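You operate a simulated robot arm through the tools that you are given. There is no shell and no other tool. Be economical: measure what you need, move in short steps, check, and stop when the job is done.

Carry out the task below with a simulated robot arm. There is one attempt and no reset: what you move stays moved.

Task
Unload the flange into the storage bin and wipe the press bed.
Fine: pull the slide out for the flange, push it in again before wiping; put the cloth pad back. What is to be rubbed or washed off counts as gone when no trace of it is left.

The check looks at the end state, three seconds after you hand in, the way a careful person would. Anything else that was tipped, shoved, dropped, spilled or broken makes it a failure. Flat cloth is picked up by pressing the open fingertips on it (5 to 10 N) and closing them slowly along it; thin cloth reads only 2 to 8 mm in the jaws.

Robot
A 6-joint arm with a two-finger parallel gripper, fixed in place. Base frame: the origin is at the foot of the arm, x ahead of it, y to its left, z up; the work surface is at about z = 0.86. Lengths are in m, angles in degrees, forces in N, time in s.
With the tool pointing down near the work surface it reaches from about 0.36 to 0.76 m from the base axis. Its first joint turns from -66.0 to 66.0 degrees. Payload 2.45 kg.
The TCP is the grasp point between the finger pads, 0.024 m short of the fingertips. In the tool frame z runs along the fingers and y along their closing line. Largest opening 0.068 m; finger width 0.017, thickness 0.01; the body of the gripper, 0.04 by 0.07 m, starts 0.041 m behind the TCP.
Orientation is told as [roll, pitch, yaw] about the base's x, y, z axes, in that order, counted from this pose: with the fingers straight down and closing along the base's y, the tool's x points along the base's -x, its y along +y and its z along -z.

Tools
- The arm moves only by the tool arm_command. Its argument "targets" is a list of rows, each an object of numbers (a shift or turn left out is 0, a gripper value left out holds the last): "dx", "dy", "dz": the shift along the base's x, y, z in units of 150 mm (1.0 is 150 mm); "wx", "wy", "wz": the turn, a rotation vector about the base's x, y, z in units of 45 degrees (1.0 is 45 degrees); "jaw": the finger opening in m, from 0 to 0.068. In form: [{"dx": .., "dy": .., "dz": .., "wx": .., "wy": .., "wz": .., "jaw": ..}, ...]. A call has 1 to 8 rows; each row is the pose to reach, as a shift and turn from the pose commanded when the call began. A call with a number of a shift or a turn outside -1 to 1 is refused whole. Rows are played at 5 a second. More than 0.05 m and 8.6 degrees between two rows, or a gripper value outside its range, and nothing of the call is played. Where a pose cannot be reached the arm comes as near as it can. A force on the tool above 40 N (or 10 N above the force at the start of the call, whichever is more), or a blocked arm, ends the call early, and 0.2 s more pass. The fingers move at their own pace (about 0.108 m/s each) and stop on an object; they squeeze with about 39 N. The grip force told is the motor's: it shows also when the fingers shut on nothing. Time passes only in rows, and 0.2 s behind the last, so rows that repeat a pose let the fingers close. It gives the time, the measured TCP pose, the force on the tool (base axes), the opening and the grip force at its end, in the units of the frame above (readings bear some noise), with the torque about the TCP (base axes, N m) and any sound that the robot's microphone picked up.
- Cameras (640 x 400 px; columns grow to the right, rows downward): "scene" is fixed at [0.1707, 0.4502, 1.4422]; the picture's right is [-0.55, -0.83, 0.00], its down [-0.62, 0.41, -0.67] and it looks along [0.56, -0.37, -0.74] (base axes); focal length 243 px, centre (320, 200). "wrist" rides on the gripper at [0.084, 0.011, -0.075] in the tool frame; the picture's right is [-0.13, 0.99, 0.00], its down [-0.60, -0.08, -0.79] and it looks along [-0.79, -0.10, 0.61] (tool axes); focal length 251 px, centre (320, 200). There is no depth. A picture from a camera that has moved, and an enlarged one, comes with that camera's place and axes in the base frame and with its lens. The place of the scene camera against the robot may be out by one fixed shift of up to 0.018 m in any direction.
- snapshot(camera): a new picture of that camera. The clock stands still meanwhile.
- inspect(camera, box): a new picture of the part [left, top, right, bottom] of that camera's present view, enlarged. The clock stands still meanwhile.
- finish_job(): hands the job in; it is judged then, once.

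Go step by step. Nothing tells you positions but the pictures and the camera data: compare them with the known pose of the tool, close in by small moves and look again before you grip or let go. The budget is 120 turns and 68 pictures, counting those below and the enlarged ones. Unless the task says otherwise, let go and move clear before handing in, and close with one line.

The tools are called by a JSON object that holds its "api" and its "payload". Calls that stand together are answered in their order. arm_command: Moves the arm, as the interface text tells. Its arguments: {"type":"object","properties":{"targets":{"type":"array"}},"required":["targets"]} The other tools are called the same way: snapshot (camera) takes a picture; inspect (camera, box) takes an enlarged picture of a part of a camera's view; finish_job () hands the job in.

At the start:

```text
time_s: 0.0
tcp_pos: [0.4282, 0.0833, 1.1575]
tcp_rot: [0.0, 0.0, 0.0]
wrist_force: [-0.2, 1.0, 0.2]
torque: [0.03, -0.02, -0.05]
width: 0.0677
finger_force: 0.0
```

scene: 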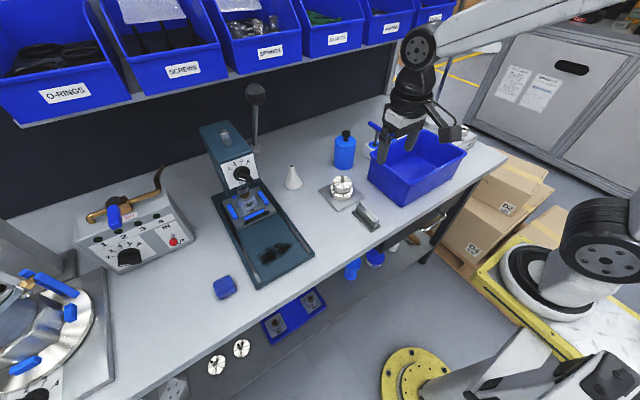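
wrist: 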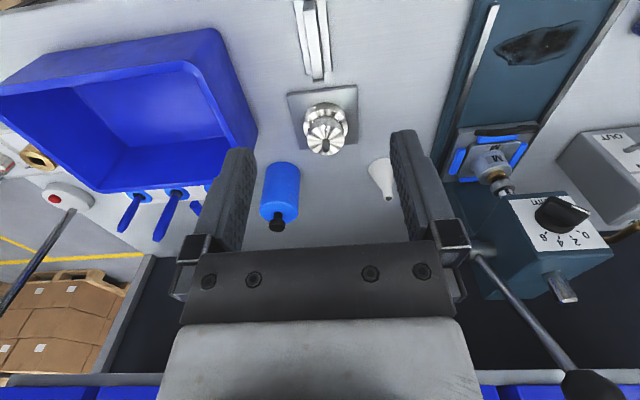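

I see a teal press with a dark smear on its bed, a blue bin, a blue pad (perhaps the cloth), and small parts. I'll enlarge the press and the other areas to identify slide, flange and cloth.

{"api": "inspect", "payload": {"camera": "scene", "box": [190, 110, 330, 300]}}

{"api": "inspect", "payload": {"camera": "scene", "box": [300, 100, 480, 240]}}

{"api": "inspect", "payload": {"camera": "wrist", "box": [420, 0, 640, 320]}}

```text
2.11 times, centred on (260, 205) of scene
camera zoom: at [0.1707, 0.4502, 1.4422], right [-0.55, -0.83, 0.0], down [-0.62, 0.41, -0.67], along [0.56, -0.37, -0.74], focal length 511 px, centre (446, 190)
```

zoom: 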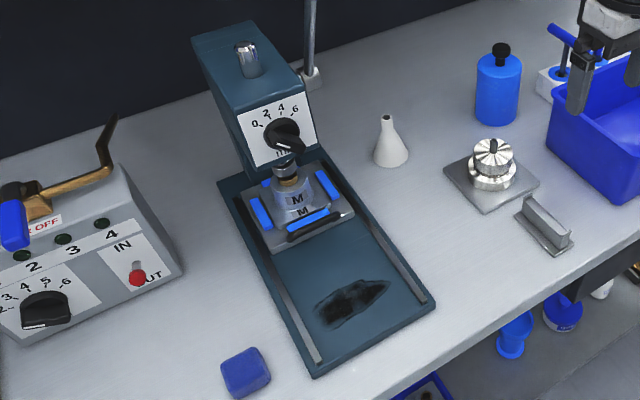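

```text
2.86 times, centred on (390, 170) of scene
camera zoom: at [0.1707, 0.4502, 1.4422], right [-0.55, -0.83, 0.0], down [-0.62, 0.41, -0.67], along [0.56, -0.37, -0.74], focal length 693 px, centre (120, 286)
```

zoom: 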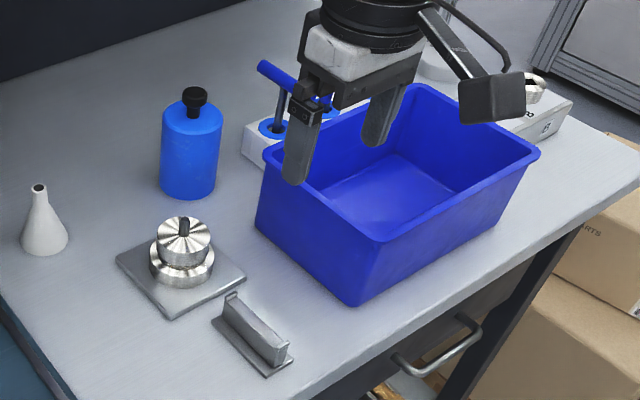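

```text
1.25 times, centred on (530, 160) of wrist
camera zoom: at [0.3424, 0.0944, 1.2323], right [0.13, 0.99, 0.0], down [0.6, -0.08, 0.79], along [0.79, -0.1, -0.61], focal length 314 px, centre (58, 250)
```

zoom: 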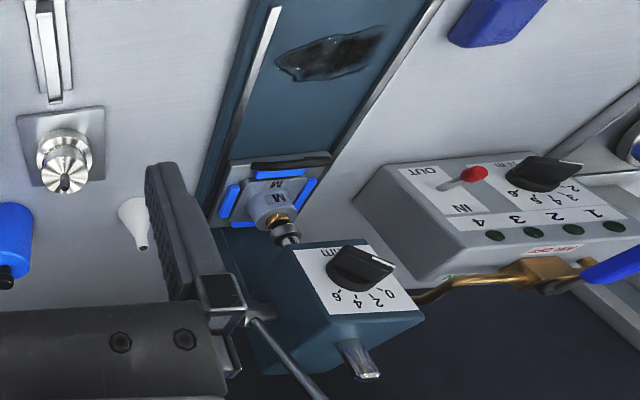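

The part under the press ram sits on a slide with a dark handle bar. I'll look closer before deciding what is the flange.

{"api": "inspect", "payload": {"camera": "scene", "box": [215, 155, 295, 235]}}

{"api": "inspect", "payload": {"camera": "wrist", "box": [430, 90, 560, 220]}}

{"api": "inspect", "payload": {"camera": "scene", "box": [70, 160, 210, 280]}}

```text
5.00 times, centred on (255, 195) of scene
camera zoom: at [0.1707, 0.4502, 1.4422], right [-0.55, -0.83, 0.0], down [-0.62, 0.41, -0.67], along [0.56, -0.37, -0.74], focal length 1213 px, centre (645, 225)
```

zoom: 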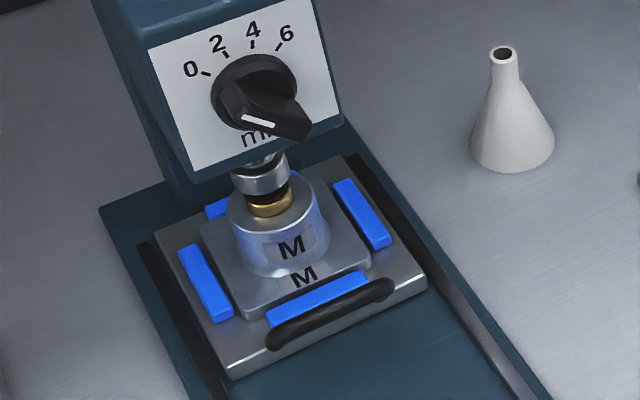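

```text
3.08 times, centred on (495, 155) of wrist
camera zoom: at [0.3424, 0.0944, 1.2323], right [0.13, 0.99, 0.0], down [0.6, -0.08, 0.79], along [0.79, -0.1, -0.61], focal length 774 px, centre (-218, 338)
```

zoom: 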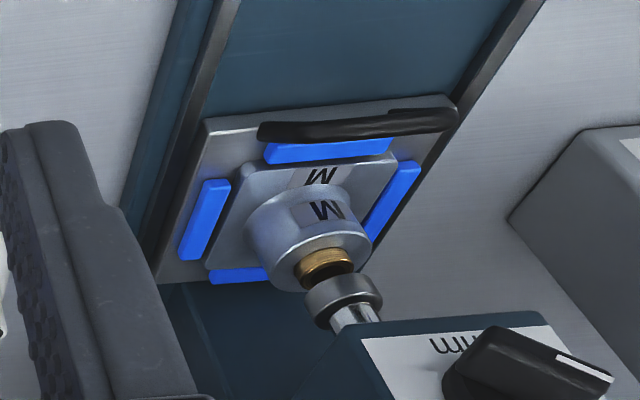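

```text
3.33 times, centred on (140, 220) of scene
camera zoom: at [0.1707, 0.4502, 1.4422], right [-0.55, -0.83, 0.0], down [-0.62, 0.41, -0.67], along [0.56, -0.37, -0.74], focal length 809 px, centre (920, 133)
```

zoom: 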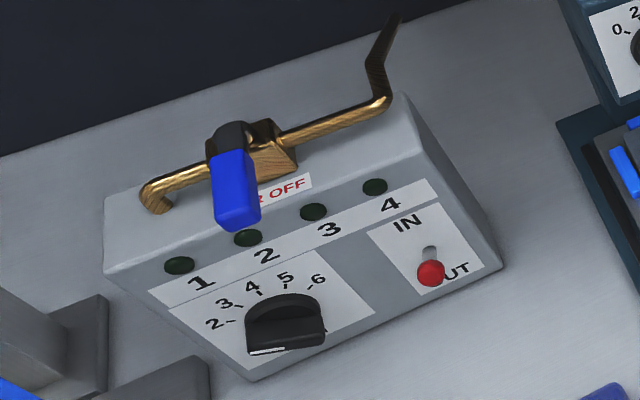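

The flange is the "M" part sitting on the slide under the ram (about x 0.665, y 0.367), with a black handle at about x 0.63, y 0.365, z 0.89. The press axes line up with the base. I'll move up in front of it and turn the gripper so it closes along x.

{"api": "arm_command", "payload": {"targets": [{"dx": 0.0, "dy": 0.166, "wz": 0.166}, {"dx": 0.0, "dy": 0.333, "wz": 0.333}, {"dx": 0.0, "dy": 0.5, "wz": 0.5}, {"dx": 0.0, "dy": 0.666, "wz": 0.666}, {"dx": 0.0, "dy": 0.833, "wz": 0.833}, {"dx": 0.0, "dy": 1.0, "wz": 1.0}]}}

{"api": "arm_command", "payload": {"targets": [{"dx": 0.05, "dy": 0.15, "wz": 0.166}, {"dx": 0.1, "dy": 0.3, "wz": 0.333}, {"dx": 0.15, "dy": 0.44, "wz": 0.5}, {"dx": 0.2, "dy": 0.6, "wz": 0.666}, {"dx": 0.25, "dy": 0.75, "wz": 0.833}, {"dx": 0.3, "dy": 0.88, "wz": 1.0}]}}

{"api": "snapshot", "payload": {"camera": "wrist"}}

```text
time_s: 1.4
tcp_pos: [0.4253, 0.2341, 1.1561]
tcp_rot: [0.0, 0.0, 45.1]
wrist_force: [0.4, 0.3, -0.1]
torque: [-0.02, -0.01, -0.02]
width: 0.0681
finger_force: 0.1
```

```text
time_s: 2.8
tcp_pos: [0.4712, 0.3654, 1.1588]
tcp_rot: [0.0, 0.0, 90.1]
wrist_force: [0.6, 0.8, -0.5]
torque: [0.01, 0.01, 0.03]
width: 0.068
finger_force: 0.0
```

```text
59 pictures are left
camera wrist: at [0.4593, 0.2808, 1.2329], right [-0.99, 0.13, 0.0], down [0.08, 0.6, 0.79], along [0.1, 0.79, -0.61], focal length 251 px, centre (320, 200)
```

wrist: 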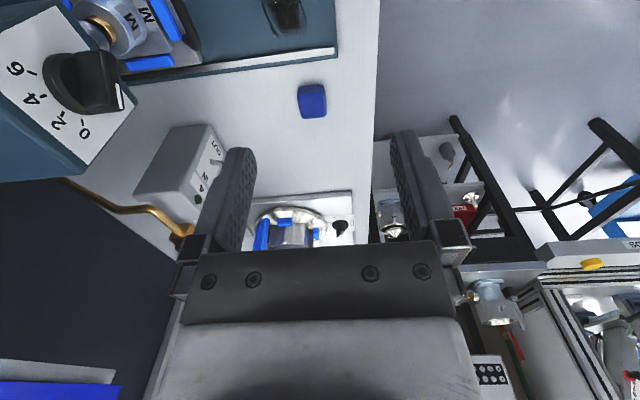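

The gripper is now turned 90°. I'll drop to beside and in front of the handle so the wrist camera can view it closely.

{"api": "arm_command", "payload": {"targets": [{"dx": 0.1, "dy": -0.07, "dz": -0.2}, {"dx": 0.2, "dy": -0.14, "dz": -0.4}, {"dx": 0.3, "dy": -0.21, "dz": -0.6}, {"dx": 0.4, "dy": -0.28, "dz": -0.8}, {"dx": 0.46, "dy": -0.37, "dz": -1.0}]}}

{"api": "snapshot", "payload": {"camera": "wrist"}}

{"api": "inspect", "payload": {"camera": "scene", "box": [205, 145, 305, 245]}}

```text
time_s: 4.0
tcp_pos: [0.544, 0.3099, 1.0084]
tcp_rot: [0.0, -0.1, 90.1]
wrist_force: [0.6, -0.4, -0.9]
torque: [0.03, 0.0, -0.01]
width: 0.068
finger_force: 0.1
```

```text
58 pictures are left
camera wrist: at [0.5315, 0.2275, 1.083], right [-0.99, 0.13, 0.0], down [0.08, 0.6, 0.79], along [0.1, 0.79, -0.61], focal length 251 px, centre (320, 200)
```

wrist: 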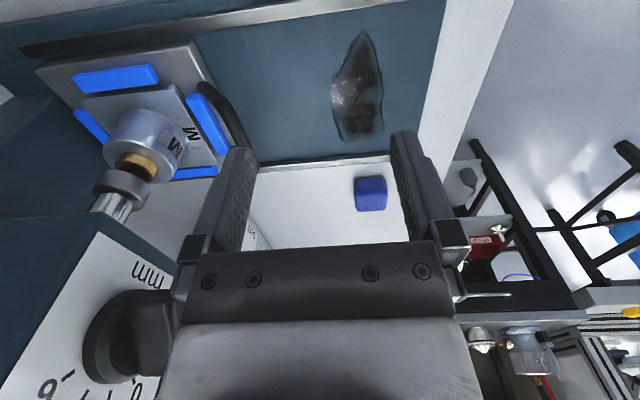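

```text
4.00 times, centred on (255, 195) of scene
camera zoom: at [0.1707, 0.4502, 1.4422], right [-0.55, -0.83, 0.0], down [-0.62, 0.41, -0.67], along [0.56, -0.37, -0.74], focal length 970 px, centre (580, 220)
```

zoom: 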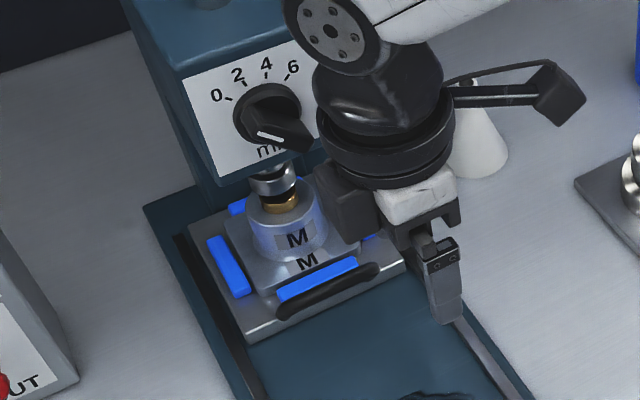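

The bar handle is at about x 0.617–0.63, y 0.31–0.42, z 0.90. I'll tilt the fingers about 25° forward to stay clear of the press head, and stand off about 6 cm from it.

{"api": "arm_command", "payload": {"targets": [{"dy": 0.09, "wy": -0.14, "jaw": 0.034}, {"dx": 0.07, "dy": 0.18, "wy": -0.28, "jaw": 0.034}, {"dx": 0.14, "dy": 0.27, "dz": -0.1, "wy": -0.42, "jaw": 0.034}, {"dx": 0.287, "dy": 0.367, "dz": -0.2, "wy": -0.555, "jaw": 0.034}, {"dx": 0.287, "dy": 0.367, "dz": -0.28, "wy": -0.555, "jaw": 0.034}]}}

{"api": "snapshot", "payload": {"camera": "wrist"}}

{"api": "inspect", "payload": {"camera": "scene", "box": [205, 145, 305, 245]}}

```text
time_s: 5.2
tcp_pos: [0.5865, 0.3645, 0.9652]
tcp_rot: [-25.0, 0.0, 90.0]
wrist_force: [0.0, 1.4, 0.1]
torque: [0.04, 0.01, 0.0]
width: 0.034
finger_force: 0.1
```

```text
56 pictures are left
camera wrist: at [0.5425, 0.2808, 1.0279], right [-0.9, 0.13, -0.42], down [-0.26, 0.6, 0.75], along [0.35, 0.79, -0.51], focal length 251 px, centre (320, 200)
```

wrist: 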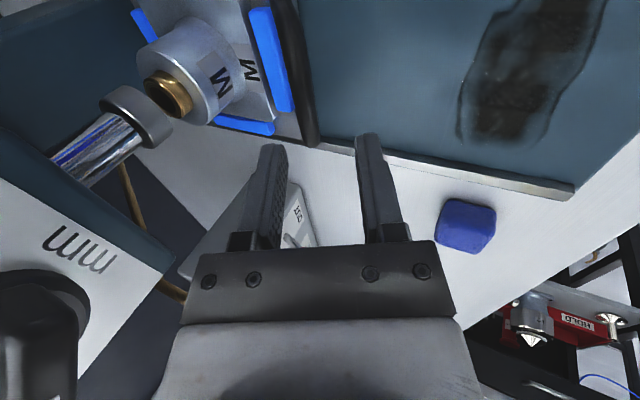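

```text
4.00 times, centred on (255, 195) of scene
camera zoom: at [0.1707, 0.4502, 1.4422], right [-0.55, -0.83, 0.0], down [-0.62, 0.41, -0.67], along [0.56, -0.37, -0.74], focal length 970 px, centre (580, 220)
```

zoom: 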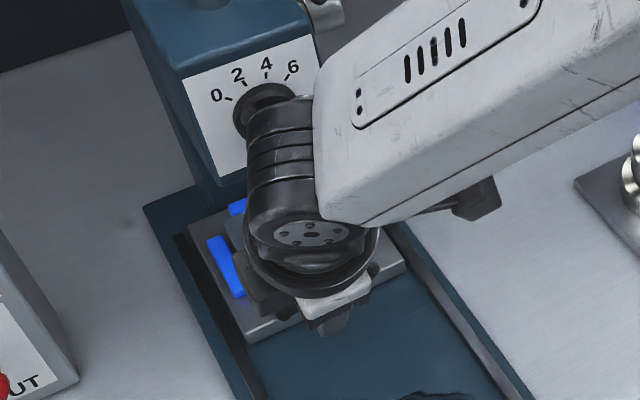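

The bar sits just ahead of the fingertips and slightly left of the jaw centre in the picture. I'll zoom in to check the offset.

{"api": "inspect", "payload": {"camera": "wrist", "box": [230, 0, 420, 180]}}

```text
2.22 times, centred on (325, 90) of wrist
camera zoom: at [0.5425, 0.2808, 1.0279], right [-0.9, 0.13, -0.42], down [-0.26, 0.6, 0.75], along [0.35, 0.79, -0.51], focal length 559 px, centre (309, 444)
```

zoom: 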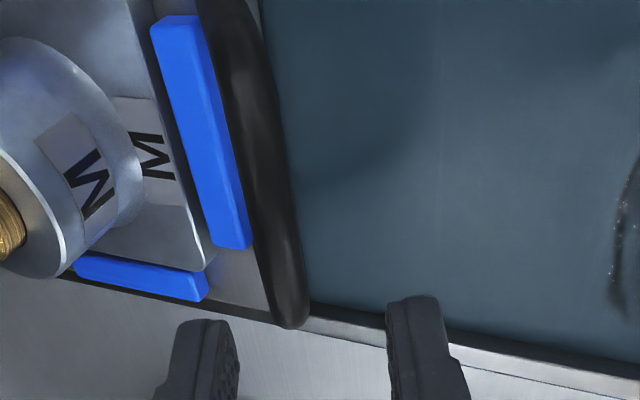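

The bar works out at about (0.621, 0.365, 0.907), roughly 2 cm above the clamp tops, so a fingertip fits behind it. I'll go in along the finger axis with the jaws still open.

{"api": "arm_command", "payload": {"targets": [{"dx": 0.04, "dz": 0.019}, {"dx": 0.09, "dz": -0.09}, {"dx": 0.14, "dz": -0.195}, {"dx": 0.17, "dz": -0.26}, {"dx": 0.193, "dz": -0.308}]}}

{"api": "inspect", "payload": {"camera": "wrist", "box": [230, 50, 420, 230]}}

```text
time_s: 6.4
tcp_pos: [0.6131, 0.3653, 0.9193]
tcp_rot: [-25.0, 0.0, 90.0]
wrist_force: [0.3, -0.4, 0.1]
torque: [0.0, 0.01, 0.02]
width: 0.0342
finger_force: 0.1
```

```text
2.22 times, centred on (325, 140) of wrist
camera zoom: at [0.5699, 0.2814, 0.9823], right [-0.9, 0.13, -0.42], down [-0.26, 0.6, 0.75], along [0.35, 0.79, -0.51], focal length 559 px, centre (309, 333)
```

zoom: 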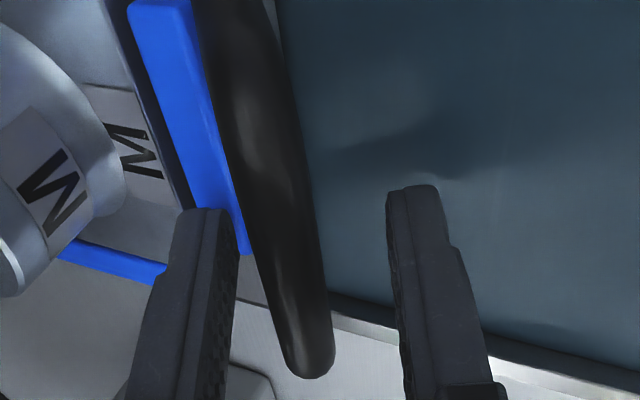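

The bar lies between the fingers, about 9 mm in from the tips. I'll close on it.

{"api": "arm_command", "payload": {"targets": [{"jaw": 0.026}, {"jaw": 0.018}, {"jaw": 0.01}, {"jaw": 0.004}, {"jaw": 0.004}]}}

```text
time_s: 7.6
tcp_pos: [0.6119, 0.3645, 0.9203]
tcp_rot: [-25.0, 0.0, 89.9]
wrist_force: [3.3, -0.7, 1.7]
torque: [0.08, 0.01, 0.1]
width: 0.0107
finger_force: 32.1
```

It holds the bar at 10.7 mm. I'll pull the slide gently toward -x and watch the force.

{"api": "arm_command", "payload": {"targets": [{"dx": -0.06}, {"dx": -0.13}, {"dx": -0.2}, {"dx": -0.27}]}}

{"api": "inspect", "payload": {"camera": "scene", "box": [190, 130, 320, 300]}}

```text
time_s: 8.6
tcp_pos: [0.5729, 0.3656, 0.9193]
tcp_rot: [-25.0, 0.0, 90.0]
wrist_force: [-0.1, 0.9, 4.4]
torque: [-0.37, 0.04, -0.13]
width: 0.0109
finger_force: 32.3
```

```text
2.35 times, centred on (255, 215) of scene
camera zoom: at [0.1706, 0.4502, 1.4422], right [-0.55, -0.83, 0.0], down [-0.62, 0.41, -0.67], along [0.56, -0.37, -0.74], focal length 571 px, centre (473, 165)
```

zoom: 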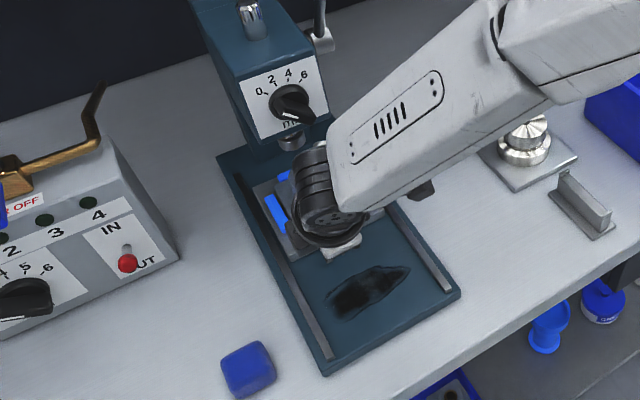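

The slide follows smoothly. I'll pull another 9 cm so the flange clears the press head.

{"api": "arm_command", "payload": {"targets": [{"dx": -0.1}, {"dx": -0.2}, {"dx": -0.3}, {"dx": -0.4}, {"dx": -0.5}, {"dx": -0.6}]}}

{"api": "snapshot", "payload": {"camera": "wrist"}}

{"api": "inspect", "payload": {"camera": "scene", "box": [190, 130, 320, 300]}}

```text
time_s: 10.0
tcp_pos: [0.4861, 0.3644, 0.9197]
tcp_rot: [-25.0, 0.0, 90.1]
wrist_force: [1.4, 11.9, -2.4]
torque: [0.46, 0.04, 0.5]
width: 0.011
finger_force: 32.3
```

```text
51 pictures are left
camera wrist: at [0.4419, 0.2802, 0.983], right [-0.9, 0.13, -0.42], down [-0.26, 0.6, 0.75], along [0.35, 0.79, -0.51], focal length 251 px, centre (320, 200)
```

wrist: 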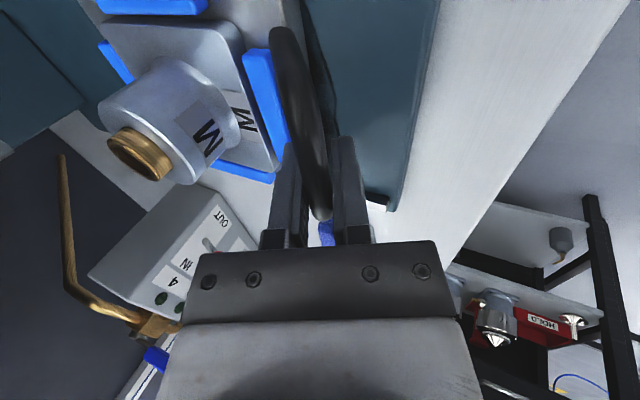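

```text
2.35 times, centred on (255, 215) of scene
camera zoom: at [0.1707, 0.4505, 1.4421], right [-0.55, -0.83, 0.0], down [-0.62, 0.41, -0.67], along [0.56, -0.37, -0.74], focal length 571 px, centre (473, 165)
```

zoom: 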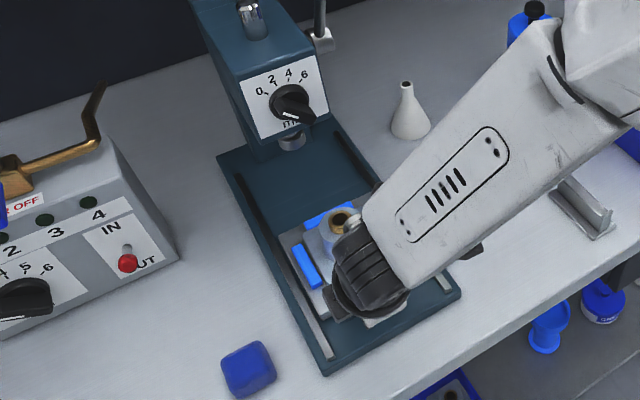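

The slide is out by 126 mm with the flange clear of the head. I'll release the handle and back off along the finger axis.

{"api": "arm_command", "payload": {"targets": [{"jaw": 0.02}, {"jaw": 0.034}, {"jaw": 0.034}, {"dx": -0.05, "dz": 0.107}, {"dx": -0.1, "dz": 0.214}, {"dx": -0.17, "dz": 0.364}, {"dx": -0.2, "dz": 0.6}, {"dx": -0.2, "dz": 0.85}]}}

{"api": "arm_command", "payload": {"targets": [{"dz": 0.1, "wy": 0.14, "jaw": 0.068}, {"dz": 0.2, "wy": 0.28, "jaw": 0.068}, {"dz": 0.2, "wy": 0.42, "jaw": 0.068}, {"dz": 0.2, "wy": 0.555, "jaw": 0.068}]}}

{"api": "arm_command", "payload": {"targets": [{"dx": 0.05, "wz": -0.166}, {"dx": 0.1, "wz": -0.333}, {"dx": 0.1, "wz": -0.5}, {"dx": 0.1, "wz": -0.666}, {"dx": 0.1, "wz": -0.833}, {"dx": 0.1, "wz": -1.0}]}}

{"api": "arm_command", "payload": {"targets": [{"wz": -0.166}, {"wz": -0.333}, {"wz": -0.5}, {"wz": -0.666}, {"wz": -0.833}, {"wz": -1.0}]}}

{"api": "snapshot", "payload": {"camera": "wrist"}}

{"api": "inspect", "payload": {"camera": "scene", "box": [190, 130, 320, 300]}}

```text
time_s: 11.8
tcp_pos: [0.4528, 0.3633, 1.0466]
tcp_rot: [-25.0, -0.1, 90.0]
wrist_force: [0.1, 0.1, 0.2]
torque: [0.01, -0.02, -0.01]
width: 0.0338
finger_force: 0.1
```

```text
time_s: 12.8
tcp_pos: [0.4532, 0.3657, 1.0755]
tcp_rot: [0.1, 0.0, 90.0]
wrist_force: [0.9, -0.2, -0.3]
torque: [0.02, 0.04, 0.0]
width: 0.0681
finger_force: 0.0
```

```text
time_s: 14.2
tcp_pos: [0.4687, 0.3647, 1.0772]
tcp_rot: [0.0, 0.0, 44.9]
wrist_force: [0.6, 0.6, 0.8]
torque: [-0.03, 0.03, -0.02]
width: 0.0679
finger_force: 0.1
```

```text
time_s: 15.6
tcp_pos: [0.4668, 0.3662, 1.078]
tcp_rot: [0.0, -0.1, 0.0]
wrist_force: [0.8, -0.4, 0.4]
torque: [-0.03, 0.01, 0.0]
width: 0.0677
finger_force: 0.0
```

```text
49 pictures are left
camera wrist: at [0.3821, 0.3764, 1.1518], right [0.13, 0.99, 0.0], down [0.6, -0.08, 0.79], along [0.79, -0.1, -0.61], focal length 251 px, centre (320, 200)
```

wrist: 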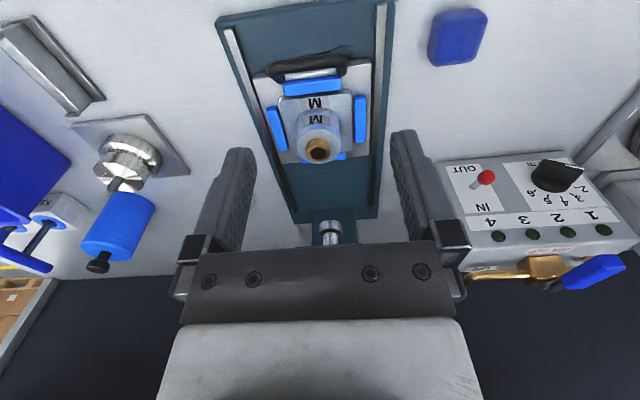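

```text
2.35 times, centred on (255, 215) of scene
camera zoom: at [0.1707, 0.4502, 1.4422], right [-0.55, -0.83, 0.0], down [-0.62, 0.41, -0.67], along [0.56, -0.37, -0.74], focal length 571 px, centre (473, 165)
```

zoom: 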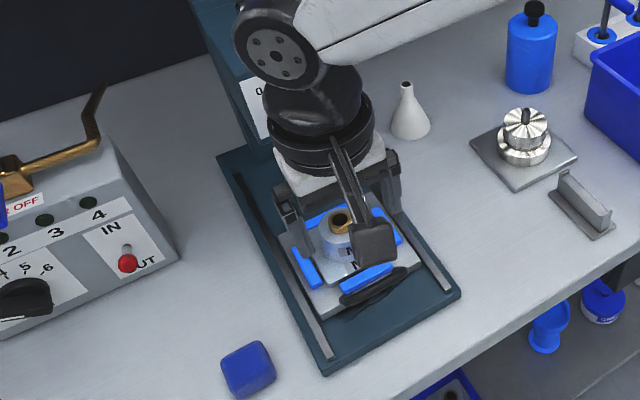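

From straight on the flange is at about x 0.565, y 0.350. I'll move above it, still clear of the head, and look again.

{"api": "arm_command", "payload": {"targets": [{"dx": 0.2, "dy": -0.03, "dz": -0.08}, {"dx": 0.4, "dy": -0.07, "dz": -0.2}, {"dx": 0.55, "dy": -0.107, "dz": -0.3}, {"dx": 0.62, "dy": -0.107, "dz": -0.33}]}}

{"api": "snapshot", "payload": {"camera": "wrist"}}

{"api": "inspect", "payload": {"camera": "scene", "box": [190, 130, 320, 300]}}

```text
time_s: 16.6
tcp_pos: [0.5604, 0.3494, 1.026]
tcp_rot: [-0.1, 0.0, -0.1]
wrist_force: [-0.4, 0.2, -0.2]
torque: [-0.03, 0.04, -0.01]
width: 0.0679
finger_force: 0.1
```

```text
47 pictures are left
camera wrist: at [0.4752, 0.3616, 1.1002], right [0.13, 0.99, 0.0], down [0.6, -0.08, 0.79], along [0.79, -0.1, -0.61], focal length 251 px, centre (320, 200)
```

wrist: 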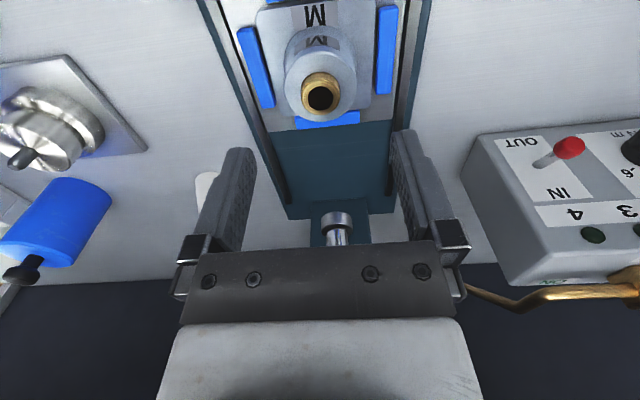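

```text
2.35 times, centred on (255, 215) of scene
camera zoom: at [0.1707, 0.4502, 1.4422], right [-0.55, -0.83, 0.0], down [-0.62, 0.41, -0.67], along [0.56, -0.37, -0.74], focal length 571 px, centre (473, 165)
```

zoom: 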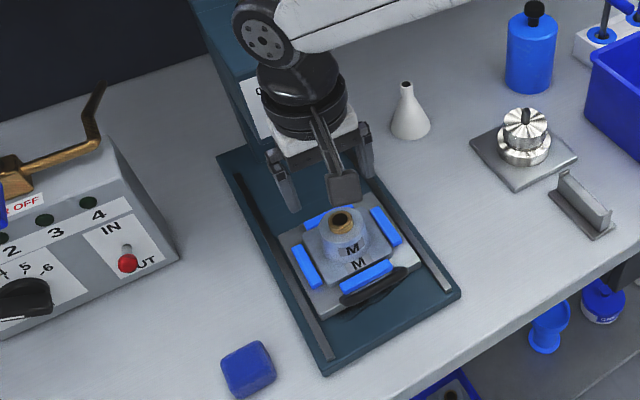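

The two views put the flange's top at (0.568, 0.350, 0.939), with a hub about 52 mm wide. I'll descend over it with the jaws fully open.

{"api": "arm_command", "payload": {"targets": [{"dx": 0.05, "dz": -0.12}, {"dx": 0.05, "dz": -0.3}, {"dx": 0.05, "dz": -0.45}, {"dx": 0.05, "dz": -0.57}]}}

{"api": "snapshot", "payload": {"camera": "wrist"}}

{"api": "inspect", "payload": {"camera": "scene", "box": [220, 170, 310, 260]}}

```text
time_s: 17.6
tcp_pos: [0.5675, 0.3502, 0.9407]
tcp_rot: [0.0, 0.0, 0.0]
wrist_force: [-0.8, -0.2, 0.1]
torque: [-0.02, -0.01, -0.01]
width: 0.0679
finger_force: 0.0
```

```text
45 pictures are left
camera wrist: at [0.4812, 0.3619, 1.0154], right [0.13, 0.99, 0.0], down [0.6, -0.08, 0.79], along [0.79, -0.1, -0.61], focal length 251 px, centre (320, 200)
```

wrist: 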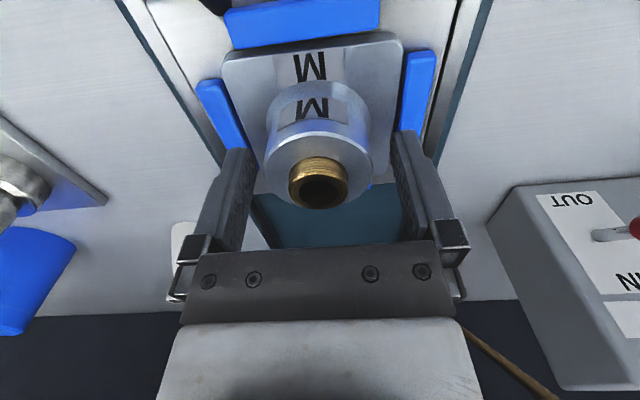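

```text
4.44 times, centred on (265, 215) of scene
camera zoom: at [0.1707, 0.4502, 1.4422], right [-0.55, -0.83, 0.0], down [-0.62, 0.41, -0.67], along [0.56, -0.37, -0.74], focal length 1078 px, centre (564, 133)
```

zoom: 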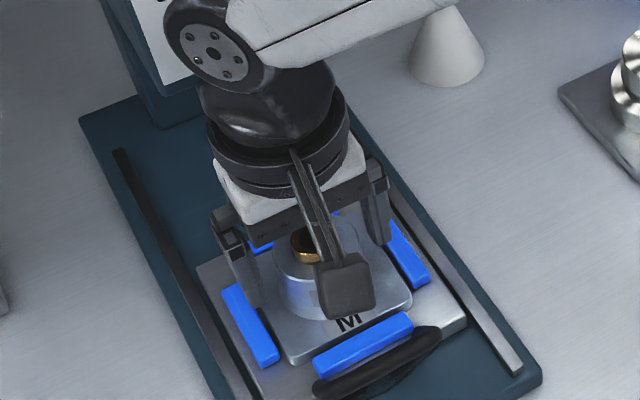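

The hub is centred between the fingers. I'll go down a little more and close.

{"api": "arm_command", "payload": {"targets": [{"dz": -0.06}, {"dz": -0.13}, {"dz": -0.13, "jaw": 0.056}, {"dz": -0.13, "jaw": 0.048}, {"dz": -0.13, "jaw": 0.04}, {"dz": -0.13, "jaw": 0.04}]}}

```text
time_s: 18.5
tcp_pos: [0.5712, 0.3504, 0.9285]
tcp_rot: [0.2, -0.5, 0.2]
wrist_force: [0.1, 1.8, 3.1]
torque: [-0.12, 0.02, 0.03]
width: 0.0497
finger_force: 1.3
stopped in row 4: the force on the tool passed its limit at 45 N (the readings are from after the stop); the commanded pose is now the measured one
```

The call stopped on a force spike as the fingers touched the hub. I'll look before going on.

{"api": "snapshot", "payload": {"camera": "wrist"}}

{"api": "inspect", "payload": {"camera": "scene", "box": [220, 170, 310, 260]}}

```text
43 pictures are left
camera wrist: at [0.4851, 0.3612, 1.0016], right [0.13, 0.99, 0.0], down [0.6, -0.08, 0.8], along [0.79, -0.1, -0.6], focal length 251 px, centre (320, 200)
```

wrist: 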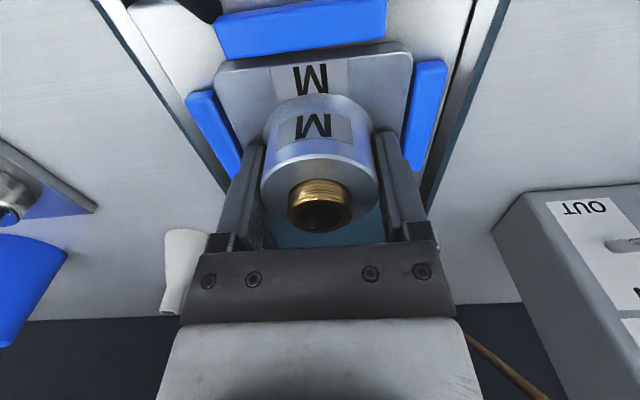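

```text
4.44 times, centred on (265, 215) of scene
camera zoom: at [0.1706, 0.4502, 1.4422], right [-0.55, -0.83, 0.0], down [-0.62, 0.41, -0.67], along [0.56, -0.37, -0.74], focal length 1078 px, centre (564, 133)
```

zoom: 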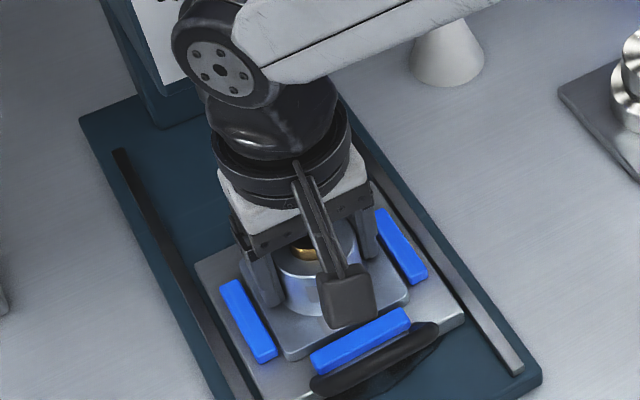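

The fingers are around the hub, and the tips probably just touched the base plate. I'll rise 3 mm and close gently.

{"api": "arm_command", "payload": {"targets": [{"dz": 0.02, "jaw": 0.05}, {"dz": 0.02, "jaw": 0.047}, {"dz": 0.02, "jaw": 0.045}, {"dz": 0.02, "jaw": 0.045}]}}

```text
time_s: 19.5
tcp_pos: [0.5697, 0.3503, 0.9309]
tcp_rot: [0.1, -0.3, 0.0]
wrist_force: [1.2, 0.6, 0.4]
torque: [0.02, -0.01, 0.02]
width: 0.0497
finger_force: 39.5
```

Gripped at 49.7 mm with full force. I'll lift straight up and check.

{"api": "arm_command", "payload": {"targets": [{"dz": 0.06, "jaw": 0.04}, {"dz": 0.15}, {"dz": 0.25}, {"dz": 0.4}]}}

{"api": "snapshot", "payload": {"camera": "wrist"}}

{"api": "snapshot", "payload": {"camera": "scene"}}

```text
time_s: 20.5
tcp_pos: [0.5697, 0.3506, 0.9914]
tcp_rot: [0.0, -0.6, 0.0]
wrist_force: [0.1, -0.3, -1.2]
torque: [0.0, 0.01, 0.01]
width: 0.0401
finger_force: 0.1
```

```text
41 pictures are left
camera wrist: at [0.4825, 0.3609, 1.0646], right [0.13, 0.99, 0.0], down [0.6, -0.08, 0.8], along [0.79, -0.1, -0.6], focal length 251 px, centre (320, 200)
```

wrist: 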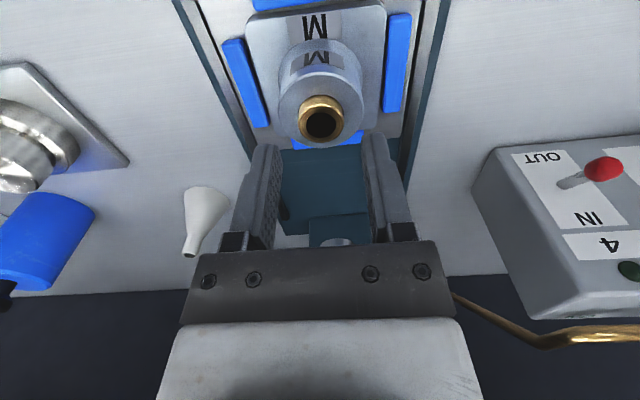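

```text
40 pictures are left
```

scene: 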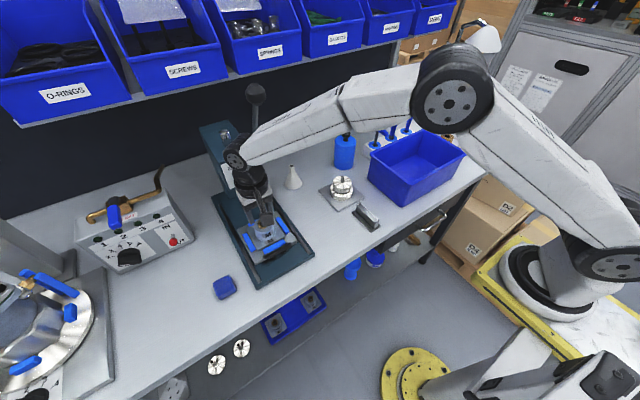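

The jaws slipped off: the flange stayed in place on the slide, so the hub is probably tapered. I'll look closely at the hub and the brass collar.

{"api": "inspect", "payload": {"camera": "wrist", "box": [220, 0, 430, 160]}}

{"api": "inspect", "payload": {"camera": "scene", "box": [235, 205, 305, 255]}}

```text
2.50 times, centred on (325, 80) of wrist
camera zoom: at [0.4825, 0.3609, 1.0646], right [0.13, 0.99, 0.0], down [0.6, -0.08, 0.8], along [0.79, -0.1, -0.6], focal length 629 px, centre (308, 500)
```

zoom: 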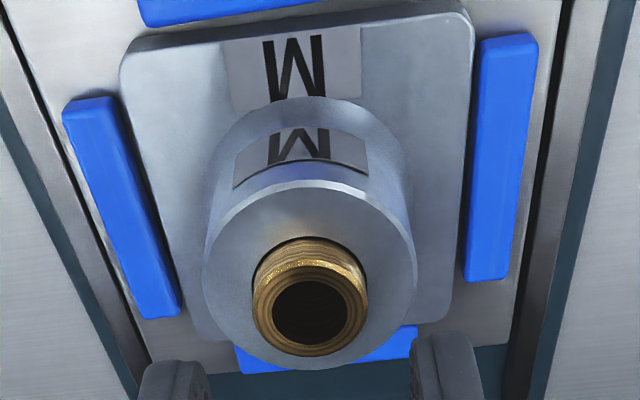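

```text
8.00 times, centred on (270, 230) of scene
camera zoom: at [0.1707, 0.4502, 1.4422], right [-0.55, -0.83, 0.0], down [-0.62, 0.41, -0.67], along [0.56, -0.37, -0.74], focal length 1941 px, centre (720, -40)
```

zoom: 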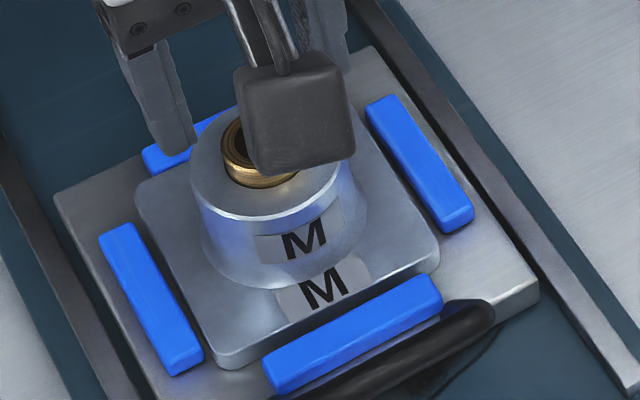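

The hub seems to flare at its foot, which pushed the jaws upward while they closed. I'll grip higher on the straighter part (TCP z about 0.937) and lift in small steps, watching the force.

{"api": "arm_command", "payload": {"targets": [{"dz": 0.0, "jaw": 0.064}, {"dz": -0.1}, {"dz": -0.22}, {"dz": -0.32}, {"dz": -0.363}, {"dz": -0.363}]}}

{"api": "arm_command", "payload": {"targets": [{"jaw": 0.057}, {"jaw": 0.053}, {"jaw": 0.051}, {"jaw": 0.049}, {"jaw": 0.047}, {"jaw": 0.044}, {"jaw": 0.04}]}}

{"api": "arm_command", "payload": {"targets": [{"dz": 0.007, "jaw": 0.03}, {"dz": 0.014}, {"dz": 0.02}, {"dz": 0.027}]}}

```text
time_s: 21.9
tcp_pos: [0.5717, 0.3511, 0.9369]
tcp_rot: [0.1, -0.4, 0.0]
wrist_force: [-1.1, 0.0, -0.4]
torque: [-0.02, -0.01, -0.01]
width: 0.0637
finger_force: 0.0
```

```text
time_s: 23.5
tcp_pos: [0.5724, 0.351, 0.9357]
tcp_rot: [0.2, -0.4, -0.1]
wrist_force: [0.6, -0.5, 1.2]
torque: [-0.23, 0.06, 0.0]
width: 0.0495
finger_force: 38.7
```

```text
time_s: 24.5
tcp_pos: [0.5707, 0.3511, 0.9399]
tcp_rot: [0.1, -0.4, 0.0]
wrist_force: [0.3, -0.4, -2.8]
torque: [-0.01, 0.0, -0.04]
width: 0.0493
finger_force: 39.1
```

It holds at 49.4 mm with the tool 4 mm higher. I'll keep lifting slowly.

{"api": "arm_command", "payload": {"targets": [{"dz": 0.01}, {"dz": 0.02}, {"dz": 0.03}, {"dz": 0.04}, {"dz": 0.05}, {"dz": 0.06}]}}

{"api": "inspect", "payload": {"camera": "wrist", "box": [180, 0, 460, 240]}}

```text
time_s: 25.9
tcp_pos: [0.5714, 0.3496, 0.9483]
tcp_rot: [0.0, -0.4, 0.0]
wrist_force: [0.9, 0.2, -3.7]
torque: [0.01, -0.02, -0.01]
width: 0.0496
finger_force: 39.5
```

```text
1.67 times, centred on (320, 120) of wrist
camera zoom: at [0.485, 0.3609, 1.0216], right [0.13, 0.99, 0.0], down [0.6, -0.08, 0.8], along [0.79, -0.1, -0.6], focal length 419 px, centre (320, 333)
```

zoom: 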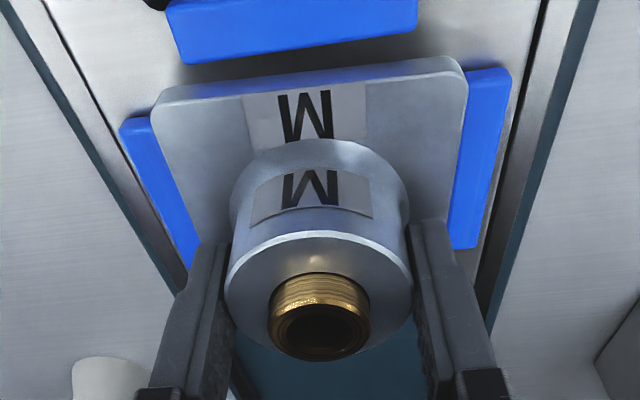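

The flange is clear of the slide and weighs only about 4 N. I'll raise it to z 1.10 and carry it toward the bin, whose centre I put at about (0.535, -0.177) with the rim near z 0.955.

{"api": "arm_command", "payload": {"targets": [{"dz": 0.12}, {"dz": 0.25}, {"dz": 0.4}, {"dz": 0.55}, {"dz": 0.7}, {"dz": 0.85}, {"dz": 0.98}]}}

{"api": "arm_command", "payload": {"targets": [{"dx": -0.05, "dy": -0.1}, {"dx": -0.1, "dy": -0.25}, {"dx": -0.15, "dy": -0.42}, {"dx": -0.2, "dy": -0.6}, {"dx": -0.24, "dy": -0.8}, {"dx": -0.24, "dy": -1.0}]}}

{"api": "arm_command", "payload": {"targets": [{"dy": -0.2}, {"dy": -0.4}, {"dy": -0.6}, {"dy": -0.8}, {"dy": -1.0}]}}

{"api": "arm_command", "payload": {"targets": [{"dy": -0.2}, {"dy": -0.4}, {"dy": -0.6}, {"dy": -0.8}, {"dy": -1.0}]}}

{"api": "snapshot", "payload": {"camera": "wrist"}}

{"api": "snapshot", "payload": {"camera": "scene"}}

```text
time_s: 27.5
tcp_pos: [0.5711, 0.3504, 1.0951]
tcp_rot: [0.1, -0.4, 0.0]
wrist_force: [0.2, -0.4, -4.3]
torque: [0.02, -0.03, 0.0]
width: 0.0492
finger_force: 39.2
```

```text
time_s: 28.9
tcp_pos: [0.5355, 0.2007, 1.0938]
tcp_rot: [0.2, -0.6, 0.0]
wrist_force: [0.0, 0.2, -3.8]
torque: [0.03, 0.02, 0.0]
width: 0.0491
finger_force: 38.9
```

```text
time_s: 30.1
tcp_pos: [0.5356, 0.0501, 1.0958]
tcp_rot: [0.1, -0.5, 0.1]
wrist_force: [-0.2, -0.3, -4.8]
torque: [0.0, -0.01, 0.01]
width: 0.0494
finger_force: 38.7
```

```text
time_s: 31.3
tcp_pos: [0.5346, -0.1014, 1.0969]
tcp_rot: [0.1, -0.4, 0.1]
wrist_force: [-0.1, -0.3, -3.6]
torque: [-0.02, 0.01, 0.01]
width: 0.0493
finger_force: 38.8
```

```text
36 pictures are left
camera wrist: at [0.4494, -0.0894, 1.1698], right [0.13, 0.99, 0.0], down [0.6, -0.08, 0.8], along [0.79, -0.1, -0.6], focal length 251 px, centre (320, 200)
```

wrist: 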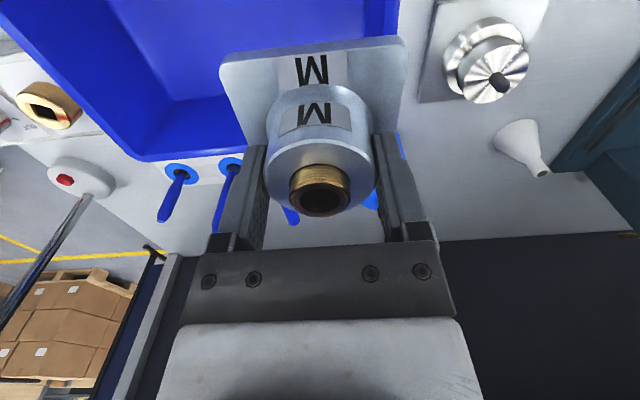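

```text
35 pictures are left
```

scene: 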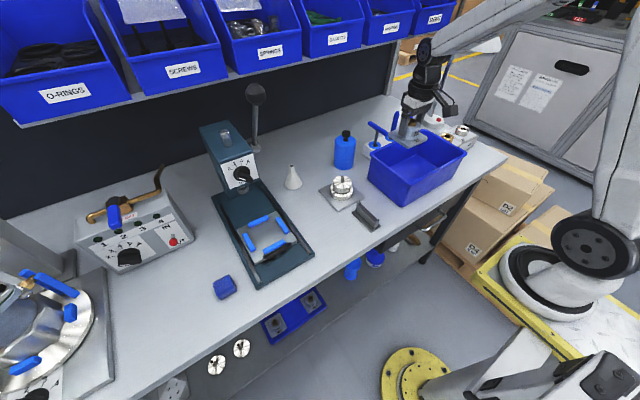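

The bin agrees with my estimate. I'll centre over it and lower the flange partway.

{"api": "arm_command", "payload": {"targets": [{"dy": -0.2}, {"dy": -0.4}, {"dx": 0.03, "dy": -0.56}, {"dx": 0.03, "dy": -0.56, "dz": -0.2}, {"dx": 0.03, "dy": -0.56, "dz": -0.4}, {"dx": 0.03, "dy": -0.56, "dz": -0.55}]}}

{"api": "snapshot", "payload": {"camera": "wrist"}}

{"api": "inspect", "payload": {"camera": "scene", "box": [330, 80, 500, 220]}}

```text
time_s: 32.7
tcp_pos: [0.5384, -0.184, 1.0143]
tcp_rot: [0.1, -0.4, 0.0]
wrist_force: [0.2, -0.1, -4.3]
torque: [0.0, 0.03, -0.02]
width: 0.0498
finger_force: 38.8
```

```text
34 pictures are left
camera wrist: at [0.4529, -0.1733, 1.0876], right [0.13, 0.99, 0.0], down [0.6, -0.08, 0.8], along [0.79, -0.1, -0.6], focal length 251 px, centre (320, 200)
```

wrist: 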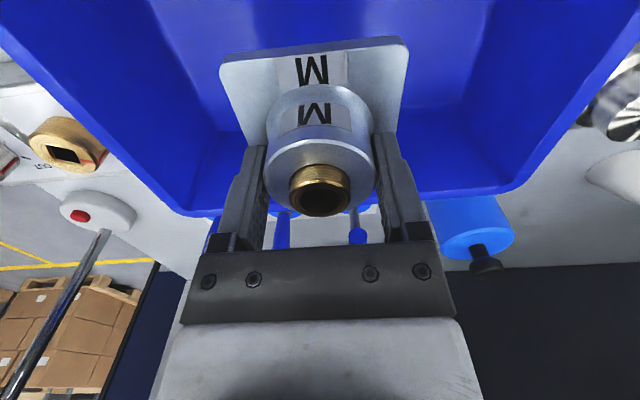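

```text
2.86 times, centred on (415, 150) of scene
camera zoom: at [0.1707, 0.4502, 1.4422], right [-0.55, -0.83, 0.0], down [-0.62, 0.41, -0.67], along [0.56, -0.37, -0.74], focal length 693 px, centre (49, 343)
```

zoom: 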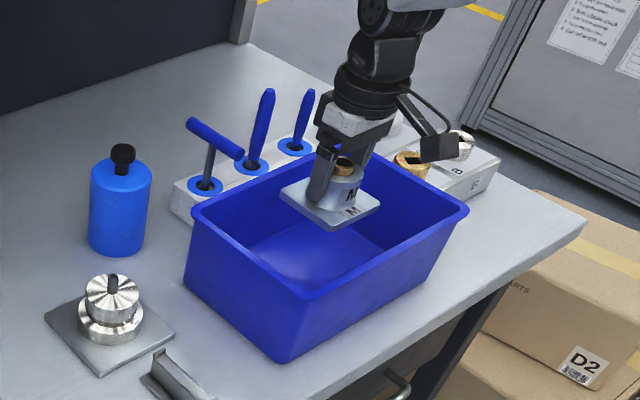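

The flange is centred over the bin. I'll lower it until it touches the floor.

{"api": "arm_command", "payload": {"targets": [{"dz": -0.15}, {"dz": -0.3}, {"dz": -0.42}, {"dz": -0.5}]}}

{"api": "arm_command", "payload": {"targets": [{"dz": -0.02}, {"dz": -0.04}, {"dz": -0.06}]}}

{"api": "inspect", "payload": {"camera": "wrist", "box": [140, 0, 500, 240]}}

```text
time_s: 33.7
tcp_pos: [0.5415, -0.1822, 0.9366]
tcp_rot: [0.0, -0.4, 0.0]
wrist_force: [0.5, -0.7, -4.1]
torque: [0.01, -0.01, 0.07]
width: 0.049
finger_force: 38.8
```

```text
time_s: 34.5
tcp_pos: [0.5385, -0.1824, 0.9276]
tcp_rot: [0.1, -0.5, 0.0]
wrist_force: [0.2, 0.5, -3.7]
torque: [-0.01, -0.03, 0.0]
width: 0.0493
finger_force: 39.1
```

```text
1.67 times, centred on (320, 120) of wrist
camera zoom: at [0.4531, -0.1725, 1.002], right [0.13, 0.99, 0.0], down [0.6, -0.08, 0.8], along [0.79, -0.1, -0.6], focal length 419 px, centre (320, 333)
```

zoom: 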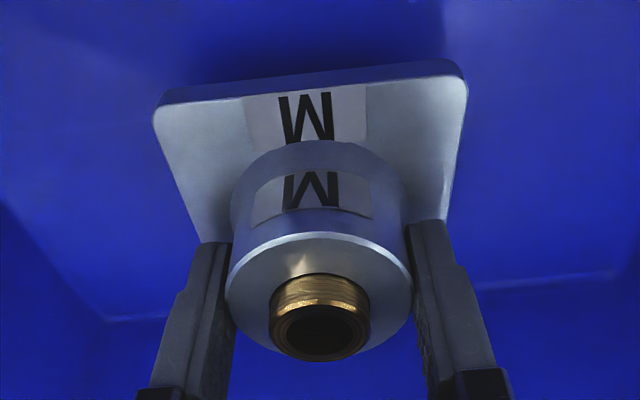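

It hasn't touched yet, so I'll keep lowering in small steps.

{"api": "arm_command", "payload": {"targets": [{"dz": -0.02}, {"dz": -0.04}, {"dz": -0.06}]}}

{"api": "arm_command", "payload": {"targets": [{"dz": -0.015}, {"dz": -0.03}, {"dz": -0.045}]}}

```text
time_s: 35.3
tcp_pos: [0.5376, -0.1849, 0.9196]
tcp_rot: [0.2, -0.4, 0.0]
wrist_force: [0.5, 0.4, -4.1]
torque: [0.02, 0.02, 0.0]
width: 0.0492
finger_force: 38.7
```

```text
time_s: 36.1
tcp_pos: [0.5393, -0.1831, 0.9127]
tcp_rot: [0.1, -0.5, 0.1]
wrist_force: [-1.2, -0.4, -4.7]
torque: [-0.02, -0.03, 0.02]
width: 0.0493
finger_force: 39.1
```

{"api": "arm_command", "payload": {"targets": [{"dz": -0.013}, {"dz": -0.027}, {"dz": -0.04}]}}

{"api": "arm_command", "payload": {"targets": [{"dz": -0.013}, {"dz": -0.027}]}}

```text
time_s: 36.9
tcp_pos: [0.539, -0.1826, 0.907]
tcp_rot: [0.1, -0.4, 0.0]
wrist_force: [-0.3, 0.4, -3.8]
torque: [0.03, 0.01, 0.0]
width: 0.049
finger_force: 39.2
```

```text
time_s: 37.5
tcp_pos: [0.5396, -0.184, 0.9054]
tcp_rot: [0.0, -0.7, 0.0]
wrist_force: [-10.4, 2.3, 35.3]
torque: [-0.35, 0.63, -0.09]
width: 0.0496
finger_force: 39.2
```

The flange is on the floor now: the force is 35 N upward. I'll back up 2 mm, open the jaws and rise.

{"api": "arm_command", "payload": {"targets": [{"dz": 0.02}, {"dz": 0.02, "jaw": 0.056}, {"dz": 0.02, "jaw": 0.068}, {"dz": 0.02, "jaw": 0.068}]}}

{"api": "arm_command", "payload": {"targets": [{"dz": 0.1}, {"dz": 0.25}, {"dz": 0.45}, {"dz": 0.65}, {"dz": 0.85}, {"dz": 1.0}]}}

{"api": "snapshot", "payload": {"camera": "wrist"}}

```text
time_s: 38.5
tcp_pos: [0.5391, -0.1846, 0.9056]
tcp_rot: [0.2, -0.3, 0.1]
wrist_force: [0.4, 0.2, -0.3]
torque: [-0.01, -0.01, 0.03]
width: 0.0682
finger_force: 0.1
```

```text
time_s: 39.9
tcp_pos: [0.539, -0.184, 1.0571]
tcp_rot: [0.1, -0.4, 0.0]
wrist_force: [0.0, -0.9, 0.0]
torque: [0.0, 0.01, 0.04]
width: 0.0678
finger_force: 0.0
```

```text
31 pictures are left
camera wrist: at [0.4524, -0.1723, 1.1304], right [0.13, 0.99, 0.0], down [0.6, -0.08, 0.8], along [0.79, -0.1, -0.6], focal length 251 px, centre (320, 200)
```

wrist: 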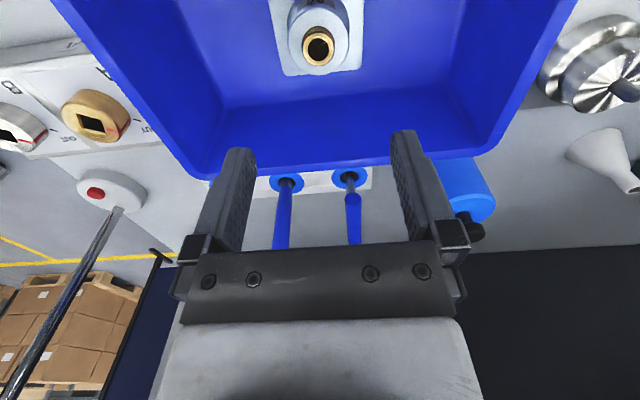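

The flange stands upright in the bin. Next I'll return to push the slide in, with fingers closed, tilted 25° forward, and centred on y 0.350.

{"api": "arm_command", "payload": {"targets": [{"dz": 0.15, "jaw": 0.0}, {"dx": -0.1, "dy": 0.15, "dz": 0.3, "wy": -0.1}, {"dx": -0.2, "dy": 0.35, "dz": 0.3, "wy": -0.2}, {"dx": -0.3, "dy": 0.55, "dz": 0.3, "wy": -0.3}, {"dx": -0.4, "dy": 0.78, "dz": 0.3, "wy": -0.42}, {"dx": -0.5, "dy": 1.0, "dz": 0.3, "wy": -0.555}]}}

{"api": "arm_command", "payload": {"targets": [{"dx": -0.04, "dy": 0.25}, {"dx": -0.08, "dy": 0.5}, {"dx": -0.12, "dy": 0.75}, {"dx": -0.16, "dy": 1.0}]}}

{"api": "arm_command", "payload": {"targets": [{"dy": 0.25}, {"dy": 0.5}, {"dy": 0.75}, {"dy": 1.0}]}}

{"api": "arm_command", "payload": {"targets": [{"dy": 0.2}, {"dy": 0.4}, {"dy": 0.56}, {"dy": 0.56, "dz": -0.25}, {"dy": 0.56, "dz": -0.5}, {"dy": 0.56, "dz": -0.75}, {"dy": 0.56, "dz": -0.95}]}}

{"api": "snapshot", "payload": {"camera": "wrist"}}

{"api": "inspect", "payload": {"camera": "scene", "box": [190, 160, 320, 300]}}

```text
time_s: 41.3
tcp_pos: [0.4634, -0.0325, 1.1022]
tcp_rot: [0.1, -25.5, 0.0]
wrist_force: [-0.5, -0.3, 1.2]
torque: [-0.01, 0.0, -0.04]
width: 0.0
finger_force: 24.0
```

```text
time_s: 42.3
tcp_pos: [0.438, 0.1162, 1.1016]
tcp_rot: [0.1, -25.5, 0.1]
wrist_force: [-0.3, 0.4, -0.5]
torque: [0.0, 0.02, 0.05]
width: 0.0
finger_force: 23.2
```

```text
time_s: 43.3
tcp_pos: [0.4394, 0.2668, 1.0999]
tcp_rot: [0.2, -25.4, 0.0]
wrist_force: [0.6, 1.3, -0.1]
torque: [-0.02, -0.02, -0.01]
width: 0.0
finger_force: 24.0
```

```text
time_s: 44.9
tcp_pos: [0.4422, 0.3506, 0.9593]
tcp_rot: [0.2, -25.4, 0.0]
wrist_force: [0.2, 0.3, 0.7]
torque: [-0.02, -0.02, -0.01]
width: 0.0
finger_force: 24.5
```

```text
30 pictures are left
camera wrist: at [0.333, 0.3614, 0.9903], right [0.11, 0.99, 0.06], down [0.2, -0.08, 0.98], along [0.97, -0.1, -0.21], focal length 251 px, centre (320, 200)
```

wrist: 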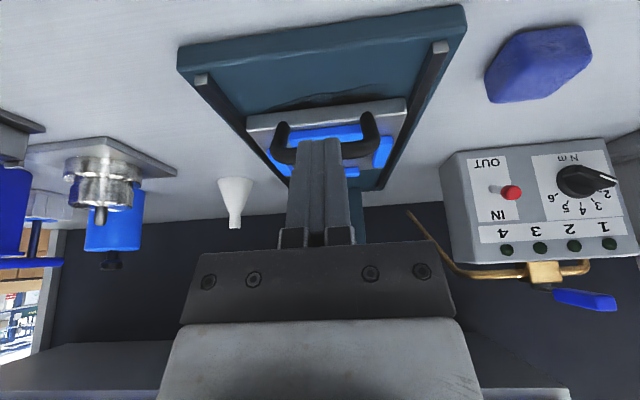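

```text
2.86 times, centred on (255, 230) of scene
camera zoom: at [0.1707, 0.4502, 1.4422], right [-0.55, -0.83, 0.0], down [-0.62, 0.41, -0.67], along [0.56, -0.37, -0.74], focal length 693 px, centre (506, 114)
```

zoom: 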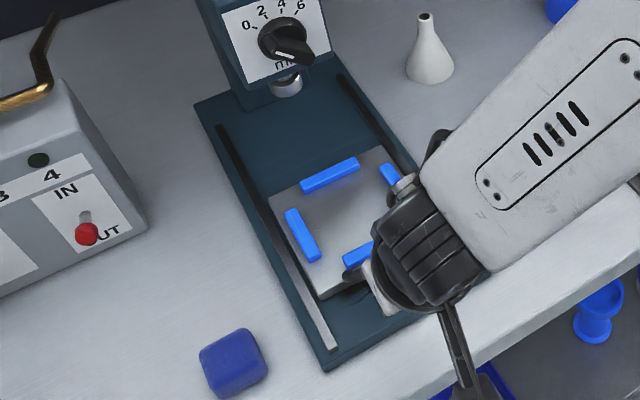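

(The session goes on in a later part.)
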